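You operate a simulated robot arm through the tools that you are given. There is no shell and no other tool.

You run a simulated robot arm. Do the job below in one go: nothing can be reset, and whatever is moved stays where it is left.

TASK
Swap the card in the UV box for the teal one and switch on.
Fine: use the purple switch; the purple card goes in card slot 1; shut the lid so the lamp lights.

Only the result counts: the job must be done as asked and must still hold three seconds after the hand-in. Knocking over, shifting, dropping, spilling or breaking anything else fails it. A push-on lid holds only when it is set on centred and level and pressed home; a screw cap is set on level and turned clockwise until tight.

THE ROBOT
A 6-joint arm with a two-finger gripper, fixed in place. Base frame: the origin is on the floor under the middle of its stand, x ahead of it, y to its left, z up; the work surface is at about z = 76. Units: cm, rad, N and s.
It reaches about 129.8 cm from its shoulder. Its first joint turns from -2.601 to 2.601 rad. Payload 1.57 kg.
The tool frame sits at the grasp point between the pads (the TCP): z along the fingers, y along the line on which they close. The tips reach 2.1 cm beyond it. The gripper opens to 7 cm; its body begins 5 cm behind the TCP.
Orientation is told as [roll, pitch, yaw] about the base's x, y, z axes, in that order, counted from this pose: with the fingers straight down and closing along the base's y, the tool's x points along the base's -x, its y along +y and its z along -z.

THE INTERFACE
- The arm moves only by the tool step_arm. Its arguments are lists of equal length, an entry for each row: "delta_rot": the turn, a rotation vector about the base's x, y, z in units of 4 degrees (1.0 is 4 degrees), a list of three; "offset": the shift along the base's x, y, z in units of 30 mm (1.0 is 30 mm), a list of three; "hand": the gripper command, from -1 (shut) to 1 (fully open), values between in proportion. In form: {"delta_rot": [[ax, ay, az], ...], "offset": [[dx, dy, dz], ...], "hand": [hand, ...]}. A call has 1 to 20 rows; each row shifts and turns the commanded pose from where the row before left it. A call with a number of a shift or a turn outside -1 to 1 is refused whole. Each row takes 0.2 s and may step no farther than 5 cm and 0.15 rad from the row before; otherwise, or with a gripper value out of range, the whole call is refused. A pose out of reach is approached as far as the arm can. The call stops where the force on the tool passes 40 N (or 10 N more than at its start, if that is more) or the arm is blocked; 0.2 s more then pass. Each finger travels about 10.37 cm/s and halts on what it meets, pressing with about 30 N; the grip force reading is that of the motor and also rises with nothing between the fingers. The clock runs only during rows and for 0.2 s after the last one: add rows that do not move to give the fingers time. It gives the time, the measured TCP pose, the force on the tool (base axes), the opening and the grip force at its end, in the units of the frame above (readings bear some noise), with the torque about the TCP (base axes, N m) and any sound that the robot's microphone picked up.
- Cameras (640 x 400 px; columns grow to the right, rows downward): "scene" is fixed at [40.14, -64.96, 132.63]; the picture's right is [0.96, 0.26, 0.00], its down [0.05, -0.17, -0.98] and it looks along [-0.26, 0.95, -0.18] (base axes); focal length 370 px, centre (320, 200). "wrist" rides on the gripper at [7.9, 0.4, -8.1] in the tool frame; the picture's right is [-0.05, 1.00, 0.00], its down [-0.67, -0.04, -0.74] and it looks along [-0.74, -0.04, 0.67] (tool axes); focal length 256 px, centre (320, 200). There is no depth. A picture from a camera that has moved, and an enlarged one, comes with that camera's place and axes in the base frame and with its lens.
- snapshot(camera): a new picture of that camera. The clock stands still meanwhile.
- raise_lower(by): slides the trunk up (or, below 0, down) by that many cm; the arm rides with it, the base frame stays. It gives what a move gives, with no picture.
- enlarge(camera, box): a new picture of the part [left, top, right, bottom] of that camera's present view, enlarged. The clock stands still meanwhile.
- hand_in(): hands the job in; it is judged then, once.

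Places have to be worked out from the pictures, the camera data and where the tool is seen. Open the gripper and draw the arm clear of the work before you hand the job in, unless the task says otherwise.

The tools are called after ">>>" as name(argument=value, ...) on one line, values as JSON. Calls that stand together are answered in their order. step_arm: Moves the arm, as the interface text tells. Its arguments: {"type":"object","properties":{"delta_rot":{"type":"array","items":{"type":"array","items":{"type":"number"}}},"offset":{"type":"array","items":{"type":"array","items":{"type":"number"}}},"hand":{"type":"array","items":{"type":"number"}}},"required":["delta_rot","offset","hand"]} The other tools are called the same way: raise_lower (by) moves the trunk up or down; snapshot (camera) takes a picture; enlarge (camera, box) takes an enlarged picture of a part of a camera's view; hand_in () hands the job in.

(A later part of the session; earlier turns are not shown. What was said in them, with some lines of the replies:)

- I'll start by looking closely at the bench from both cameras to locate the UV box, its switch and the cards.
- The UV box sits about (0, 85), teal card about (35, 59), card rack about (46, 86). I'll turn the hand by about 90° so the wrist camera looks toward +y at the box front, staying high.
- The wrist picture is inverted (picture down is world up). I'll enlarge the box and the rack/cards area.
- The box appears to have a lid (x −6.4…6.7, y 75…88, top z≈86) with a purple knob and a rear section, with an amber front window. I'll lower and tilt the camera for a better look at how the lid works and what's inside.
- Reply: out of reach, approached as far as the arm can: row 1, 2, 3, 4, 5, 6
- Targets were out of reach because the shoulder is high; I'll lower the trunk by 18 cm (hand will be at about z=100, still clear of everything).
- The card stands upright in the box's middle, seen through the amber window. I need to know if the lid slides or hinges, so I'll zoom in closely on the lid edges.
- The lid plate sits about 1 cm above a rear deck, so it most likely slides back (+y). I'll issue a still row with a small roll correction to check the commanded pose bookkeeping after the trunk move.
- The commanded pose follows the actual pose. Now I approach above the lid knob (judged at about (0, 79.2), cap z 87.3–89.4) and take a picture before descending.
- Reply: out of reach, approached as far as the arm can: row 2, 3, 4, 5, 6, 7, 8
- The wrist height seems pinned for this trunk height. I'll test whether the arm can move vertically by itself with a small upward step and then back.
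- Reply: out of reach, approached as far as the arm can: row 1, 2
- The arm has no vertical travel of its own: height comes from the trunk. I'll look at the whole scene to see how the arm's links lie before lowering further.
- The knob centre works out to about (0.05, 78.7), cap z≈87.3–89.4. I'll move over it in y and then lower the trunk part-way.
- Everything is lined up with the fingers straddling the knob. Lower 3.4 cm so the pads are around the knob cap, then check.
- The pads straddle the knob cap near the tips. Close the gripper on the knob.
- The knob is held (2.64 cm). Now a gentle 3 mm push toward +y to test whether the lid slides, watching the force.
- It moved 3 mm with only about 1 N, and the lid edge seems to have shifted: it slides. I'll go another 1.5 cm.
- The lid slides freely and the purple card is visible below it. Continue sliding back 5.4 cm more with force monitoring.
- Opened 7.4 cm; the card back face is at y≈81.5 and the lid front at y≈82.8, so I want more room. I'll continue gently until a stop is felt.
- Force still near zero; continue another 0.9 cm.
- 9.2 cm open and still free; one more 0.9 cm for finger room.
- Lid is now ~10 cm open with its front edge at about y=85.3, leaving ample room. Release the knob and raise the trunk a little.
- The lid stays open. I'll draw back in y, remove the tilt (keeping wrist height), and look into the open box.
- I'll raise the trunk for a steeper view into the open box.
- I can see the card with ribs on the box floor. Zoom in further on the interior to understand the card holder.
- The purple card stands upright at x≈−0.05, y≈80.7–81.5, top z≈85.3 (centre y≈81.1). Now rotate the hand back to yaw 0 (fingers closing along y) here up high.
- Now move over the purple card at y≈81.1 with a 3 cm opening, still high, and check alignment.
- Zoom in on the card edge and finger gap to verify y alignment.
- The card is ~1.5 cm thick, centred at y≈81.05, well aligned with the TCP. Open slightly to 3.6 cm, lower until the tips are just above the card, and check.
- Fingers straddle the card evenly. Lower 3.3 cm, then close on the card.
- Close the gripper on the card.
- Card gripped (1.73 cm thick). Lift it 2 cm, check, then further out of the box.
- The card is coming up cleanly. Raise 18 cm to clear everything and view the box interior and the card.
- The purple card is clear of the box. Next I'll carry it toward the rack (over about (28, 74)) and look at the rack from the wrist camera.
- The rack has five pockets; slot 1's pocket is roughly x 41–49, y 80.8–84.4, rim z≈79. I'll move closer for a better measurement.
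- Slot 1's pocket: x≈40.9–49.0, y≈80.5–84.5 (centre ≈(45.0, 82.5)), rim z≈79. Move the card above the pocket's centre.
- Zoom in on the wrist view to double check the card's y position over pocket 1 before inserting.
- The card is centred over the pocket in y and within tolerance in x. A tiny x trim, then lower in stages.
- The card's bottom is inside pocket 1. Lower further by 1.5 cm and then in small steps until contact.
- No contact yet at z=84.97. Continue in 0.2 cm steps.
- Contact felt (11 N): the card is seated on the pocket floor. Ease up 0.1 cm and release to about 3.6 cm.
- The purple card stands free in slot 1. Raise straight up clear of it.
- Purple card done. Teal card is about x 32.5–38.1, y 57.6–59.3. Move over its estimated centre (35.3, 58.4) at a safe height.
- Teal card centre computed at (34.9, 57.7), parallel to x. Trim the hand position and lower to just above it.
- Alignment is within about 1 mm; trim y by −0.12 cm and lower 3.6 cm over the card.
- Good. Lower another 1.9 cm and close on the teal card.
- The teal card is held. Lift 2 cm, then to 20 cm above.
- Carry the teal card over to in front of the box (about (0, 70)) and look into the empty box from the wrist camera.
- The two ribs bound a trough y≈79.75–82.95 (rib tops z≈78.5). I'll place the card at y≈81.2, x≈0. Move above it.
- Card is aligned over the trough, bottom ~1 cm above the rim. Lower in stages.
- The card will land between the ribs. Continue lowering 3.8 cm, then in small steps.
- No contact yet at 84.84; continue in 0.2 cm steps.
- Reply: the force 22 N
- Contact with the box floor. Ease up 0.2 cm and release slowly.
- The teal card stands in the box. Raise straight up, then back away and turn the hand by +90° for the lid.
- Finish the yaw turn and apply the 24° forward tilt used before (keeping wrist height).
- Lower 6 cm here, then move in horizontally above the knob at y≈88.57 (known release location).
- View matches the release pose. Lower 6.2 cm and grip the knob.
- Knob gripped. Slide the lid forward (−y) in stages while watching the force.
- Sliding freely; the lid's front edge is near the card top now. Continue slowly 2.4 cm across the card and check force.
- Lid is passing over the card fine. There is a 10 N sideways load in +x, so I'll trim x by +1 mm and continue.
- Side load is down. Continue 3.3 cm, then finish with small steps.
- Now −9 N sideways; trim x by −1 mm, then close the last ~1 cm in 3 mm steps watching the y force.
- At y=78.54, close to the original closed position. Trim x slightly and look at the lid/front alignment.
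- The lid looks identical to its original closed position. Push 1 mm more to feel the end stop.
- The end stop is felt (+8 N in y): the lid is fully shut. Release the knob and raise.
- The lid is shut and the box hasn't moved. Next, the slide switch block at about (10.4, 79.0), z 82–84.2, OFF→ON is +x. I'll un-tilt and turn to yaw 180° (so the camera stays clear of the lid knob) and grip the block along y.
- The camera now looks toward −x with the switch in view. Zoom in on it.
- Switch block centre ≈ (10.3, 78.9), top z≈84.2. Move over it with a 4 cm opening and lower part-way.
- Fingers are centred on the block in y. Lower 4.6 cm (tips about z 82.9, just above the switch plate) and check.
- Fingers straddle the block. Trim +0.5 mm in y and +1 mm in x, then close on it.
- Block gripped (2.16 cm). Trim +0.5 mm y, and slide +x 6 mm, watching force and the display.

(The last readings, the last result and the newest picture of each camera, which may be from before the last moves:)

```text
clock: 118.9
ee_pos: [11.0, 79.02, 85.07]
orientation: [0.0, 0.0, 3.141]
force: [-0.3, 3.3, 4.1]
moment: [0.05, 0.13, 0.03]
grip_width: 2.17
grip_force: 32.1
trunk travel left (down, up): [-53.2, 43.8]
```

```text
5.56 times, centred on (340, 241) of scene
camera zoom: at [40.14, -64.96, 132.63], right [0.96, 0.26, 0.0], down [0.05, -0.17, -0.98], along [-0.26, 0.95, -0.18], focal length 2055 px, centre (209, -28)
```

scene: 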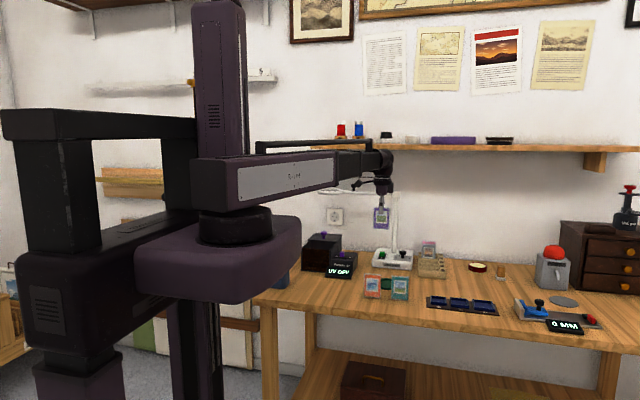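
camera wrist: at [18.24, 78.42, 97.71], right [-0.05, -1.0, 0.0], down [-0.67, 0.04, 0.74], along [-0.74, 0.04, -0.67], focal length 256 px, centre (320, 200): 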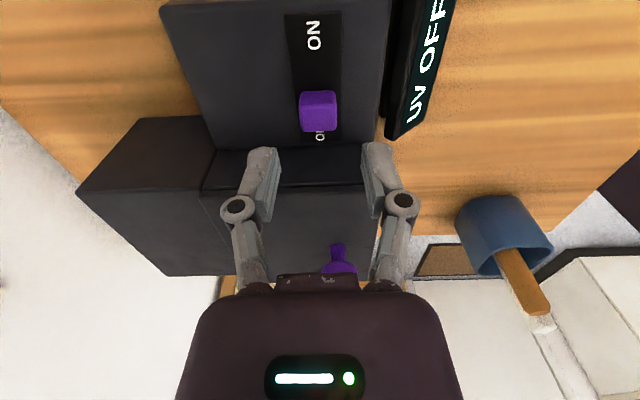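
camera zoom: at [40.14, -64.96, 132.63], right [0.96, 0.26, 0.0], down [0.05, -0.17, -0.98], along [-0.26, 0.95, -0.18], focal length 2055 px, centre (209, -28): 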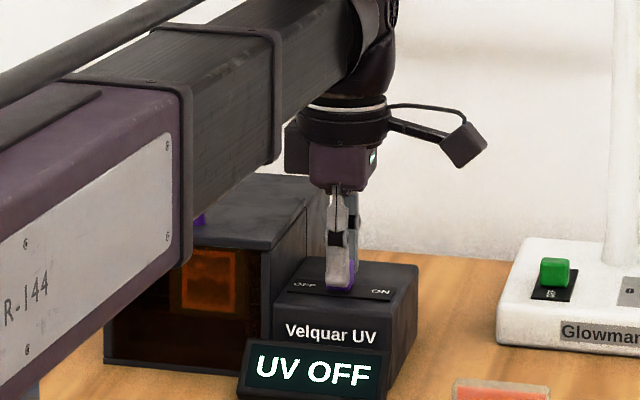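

The slider moves with the hand. Continue 6 mm more.

>>> step_arm(delta_rot=[[0, 0, 0], [0, 0, 0], [0, 0, 0]], offset=[[0.1, 0, 0], [0.1, 0, 0], [0, 0, 0]], hand=[-1, -1, -1])

>>> enlarge(camera="wrist", box=[220, 0, 420, 260])

>>> enlarge(camera="scene", box=[295, 205, 385, 277])

```text
clock: 119.7
ee_pos: [11.6, 79.02, 85.15]
orientation: [-0.001, 0.0, 3.139]
force: [0.9, 2.8, 1.8]
moment: [0.02, 0.16, 0.01]
grip_width: 2.15
grip_force: 32.1
trunk travel left (down, up): [-53.2, 43.8]
```

```text
1.54 times, centred on (320, 130) of wrist
camera zoom: at [19.62, 78.53, 93.19], right [-0.05, -1.0, 0.0], down [-0.67, 0.04, 0.74], along [-0.74, 0.04, -0.67], focal length 394 px, centre (320, 308)
```

zoom: 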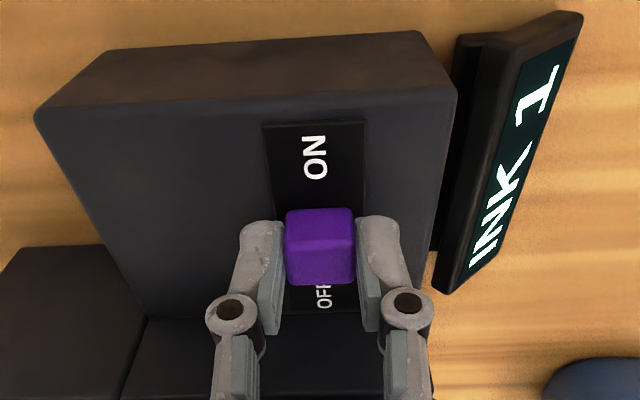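

```text
5.56 times, centred on (340, 241) of scene
camera zoom: at [40.14, -64.96, 132.63], right [0.96, 0.26, 0.0], down [0.05, -0.17, -0.98], along [-0.26, 0.95, -0.18], focal length 2055 px, centre (209, -28)
```

zoom: 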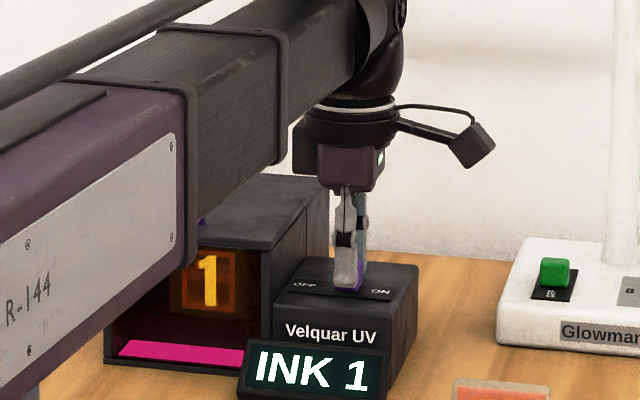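

The display reads "INK 1" and the lamp is lit. Push a bit further to make sure the slider is at its ON end stop.

>>> step_arm(delta_rot=[[0, 0, 0], [0, 0, 0]], offset=[[0.06, 0, 0], [0, 0, 0]], hand=[-1, -1])

```text
clock: 120.3
ee_pos: [11.84, 79.06, 85.0]
orientation: [0.002, 0.001, 3.141]
force: [2.0, -4.2, -1.7]
moment: [-0.03, 0.0, 0.03]
grip_width: 2.15
grip_force: 32.5
trunk travel left (down, up): [-53.2, 43.8]
```

>>> step_arm(delta_rot=[[0, 0, 0], [0, 0, 0]], offset=[[0.06, 0, 0], [0, 0, 0]], hand=[-1, -1])

>>> enlarge(camera="wrist", box=[220, 0, 420, 260])

```text
clock: 120.9
ee_pos: [12.03, 78.93, 85.09]
orientation: [0.001, -0.001, 3.142]
force: [-1.0, -6.9, -4.1]
moment: [-0.08, -0.31, -0.01]
grip_width: 2.16
grip_force: 32.1
trunk travel left (down, up): [-53.2, 43.8]
```

```text
1.54 times, centred on (320, 130) of wrist
camera zoom: at [19.96, 78.54, 93.19], right [-0.05, -1.0, 0.0], down [-0.67, 0.04, 0.74], along [-0.74, 0.04, -0.67], focal length 394 px, centre (320, 308)
```

zoom: 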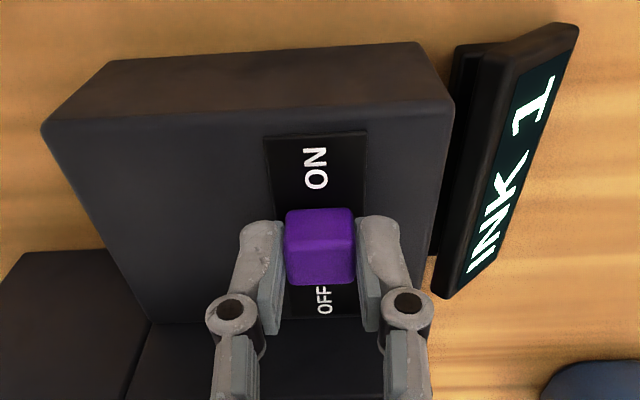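

Still little x resistance; one more small push to feel the end.

>>> step_arm(delta_rot=[[0, 0, 0], [0, 0, 0]], offset=[[0.06, -0.01, 0], [0, 0, 0]], hand=[-1, -1])

```text
clock: 121.5
ee_pos: [11.96, 78.92, 85.13]
orientation: [0.001, -0.002, -3.142]
force: [-11.4, -5.4, -5.5]
moment: [-0.06, -0.22, -0.03]
grip_width: 2.12
grip_force: 32.3
trunk travel left (down, up): [-53.2, 43.8]
```

End stop reached (−11 N). Open the gripper and rise straight up.

>>> step_arm(delta_rot=[[0, 0, 0], [0, 0, 0], [0, 0, 0]], offset=[[0, 0, 0], [0, 0, 0], [0, 0, 0]], hand=[-0.2, 0.14, 0.14])

>>> raise_lower(by=16)

>>> snapshot(camera="wrist")

>>> snapshot(camera="scene")

>>> enlarge(camera="scene", box=[285, 195, 465, 310])

```text
clock: 122.3
ee_pos: [12.15, 79.01, 85.07]
orientation: [0.0, 0.001, 3.142]
force: [0.2, 0.2, 0.3]
moment: [-0.02, -0.03, 0.02]
grip_width: 3.98
grip_force: 0.1
trunk travel left (down, up): [-53.2, 43.8]
```

```text
clock: 124.1
ee_pos: [12.18, 79.01, 101.04]
orientation: [0.001, 0.001, 3.141]
force: [-1.1, 0.2, 0.0]
moment: [0.04, -0.05, 0.0]
grip_width: 4.02
grip_force: 0.1
trunk travel left (down, up): [-69.2, 27.8]
```

```text
taken
camera wrist: at [20.15, 78.54, 109.18], right [-0.05, -1.0, 0.0], down [-0.67, 0.04, 0.74], along [-0.74, 0.04, -0.67], focal length 256 px, centre (320, 200)
```

wrist: 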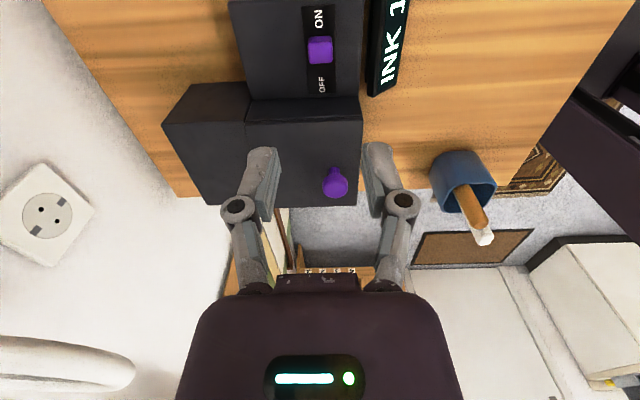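

```text
taken
```

scene: 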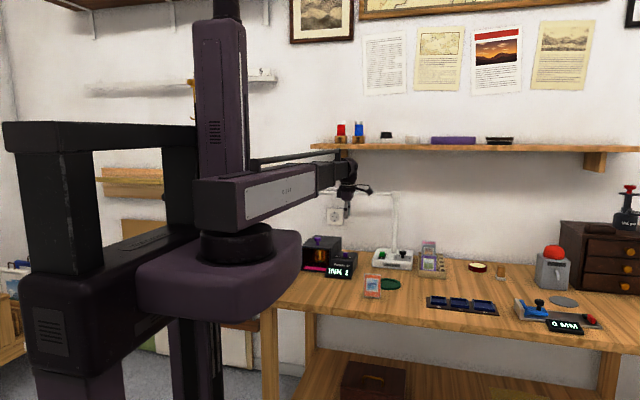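

```text
3.48 times, centred on (375, 252) of scene
camera zoom: at [40.14, -64.96, 132.63], right [0.96, 0.26, 0.0], down [0.05, -0.17, -0.98], along [-0.26, 0.95, -0.18], focal length 1287 px, centre (129, 17)
```

zoom: 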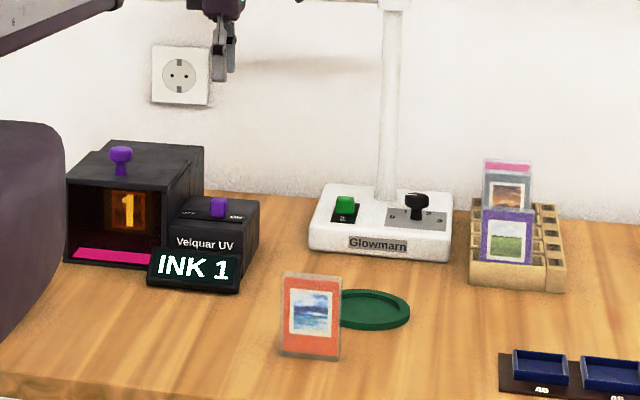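

Lamp lit ("INK 1"), lid shut, slider at ON, purple card in slot 1. Draw the arm clear: open fully, raise, and pull back.

>>> raise_lower(by=14)

>>> step_arm(delta_rot=[[0, 0, 0], [0, 0, 0], [0, 0, 0], [0, 0, 0], [0, 0, 0], [0, 0, 0], [0, 0, 0], [0, 0, 0], [0, 0, 0], [0, 0, 0]], offset=[[0, -0.8, 0], [0, -0.8, 0], [0, -0.8, 0], [0, -0.8, 0], [0, -0.8, 0], [0, -0.8, 0], [0, -0.8, 0], [0, -0.5, 0], [0, 0, 0], [0, 0, 0]], hand=[1, 1, 1, 1, 1, 1, 1, 1, 1, 1])

>>> snapshot(camera="scene")

>>> enlarge(camera="scene", box=[285, 215, 385, 285])

>>> enlarge(camera="scene", box=[355, 225, 475, 310])

```text
clock: 125.8
ee_pos: [12.14, 79.07, 115.09]
orientation: [-0.001, -0.001, 3.142]
force: [0.2, 0.0, 0.0]
moment: [-0.01, -0.02, 0.0]
grip_width: 3.98
grip_force: 0.0
trunk travel left (down, up): [-83.2, 13.8]
```

```text
clock: 128.0
ee_pos: [11.97, 60.56, 115.16]
orientation: [0.001, -0.001, 3.141]
force: [0.0, 0.1, 0.7]
moment: [0.02, 0.01, 0.0]
grip_width: 6.96
grip_force: 0.0
trunk travel left (down, up): [-83.2, 13.8]
```

```text
taken
```

scene: 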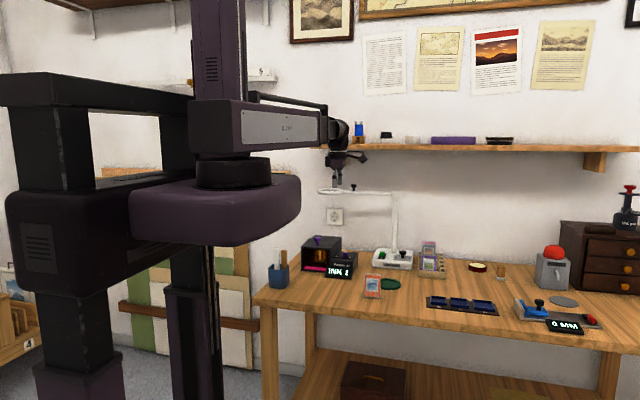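

```text
5.71 times, centred on (335, 250) of scene
camera zoom: at [40.14, -64.96, 132.63], right [0.96, 0.26, 0.0], down [0.05, -0.17, -0.98], along [-0.26, 0.95, -0.18], focal length 2114 px, centre (234, -86)
```

zoom: 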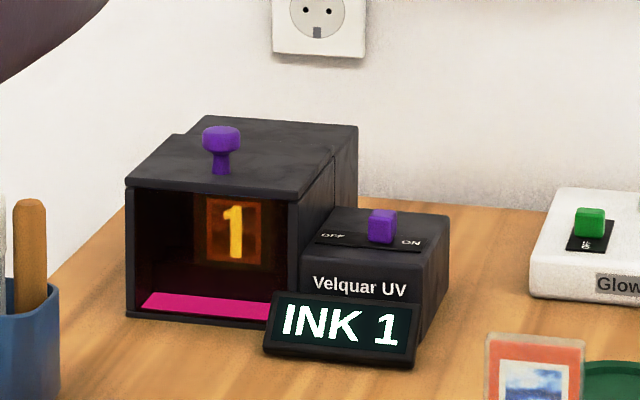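

```text
4.71 times, centred on (415, 268) of scene
camera zoom: at [40.14, -64.96, 132.63], right [0.96, 0.26, 0.0], down [0.05, -0.17, -0.98], along [-0.26, 0.95, -0.18], focal length 1741 px, centre (-127, -118)
```

zoom: 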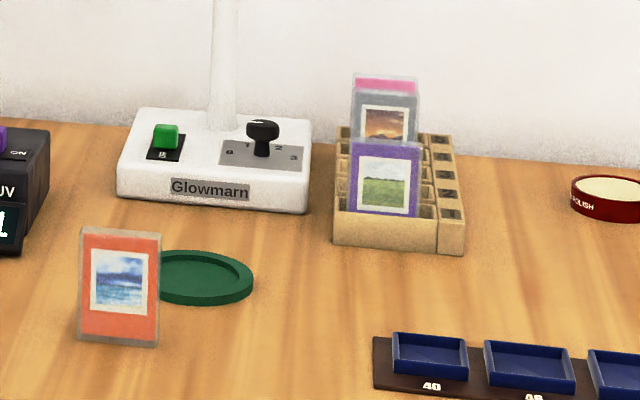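

All conditions hold: the teal card is in the box with the lid shut, the purple switch is ON with the lamp lit, the purple card is in slot 1, nothing else has moved, and the arm is clear. Handing in.

>>> hand_in()

```text
The job is handed in.
```

The swap is done: the teal card is in the UV box, the lid is shut, and the purple switch is on.

- **Lamp:** it lights, and the display changed from "UV OFF" to "INK 1".
- **Purple card:** it stands in card slot 1 of the rack.
- **Lid and switch:** I pushed both until I felt the end stop.
- **Everything else:** I saw nothing else shifted or knocked in the last pictures. The gripper is open and the arm is clear of the work.

I handed the job in, but no pass or fail came back.
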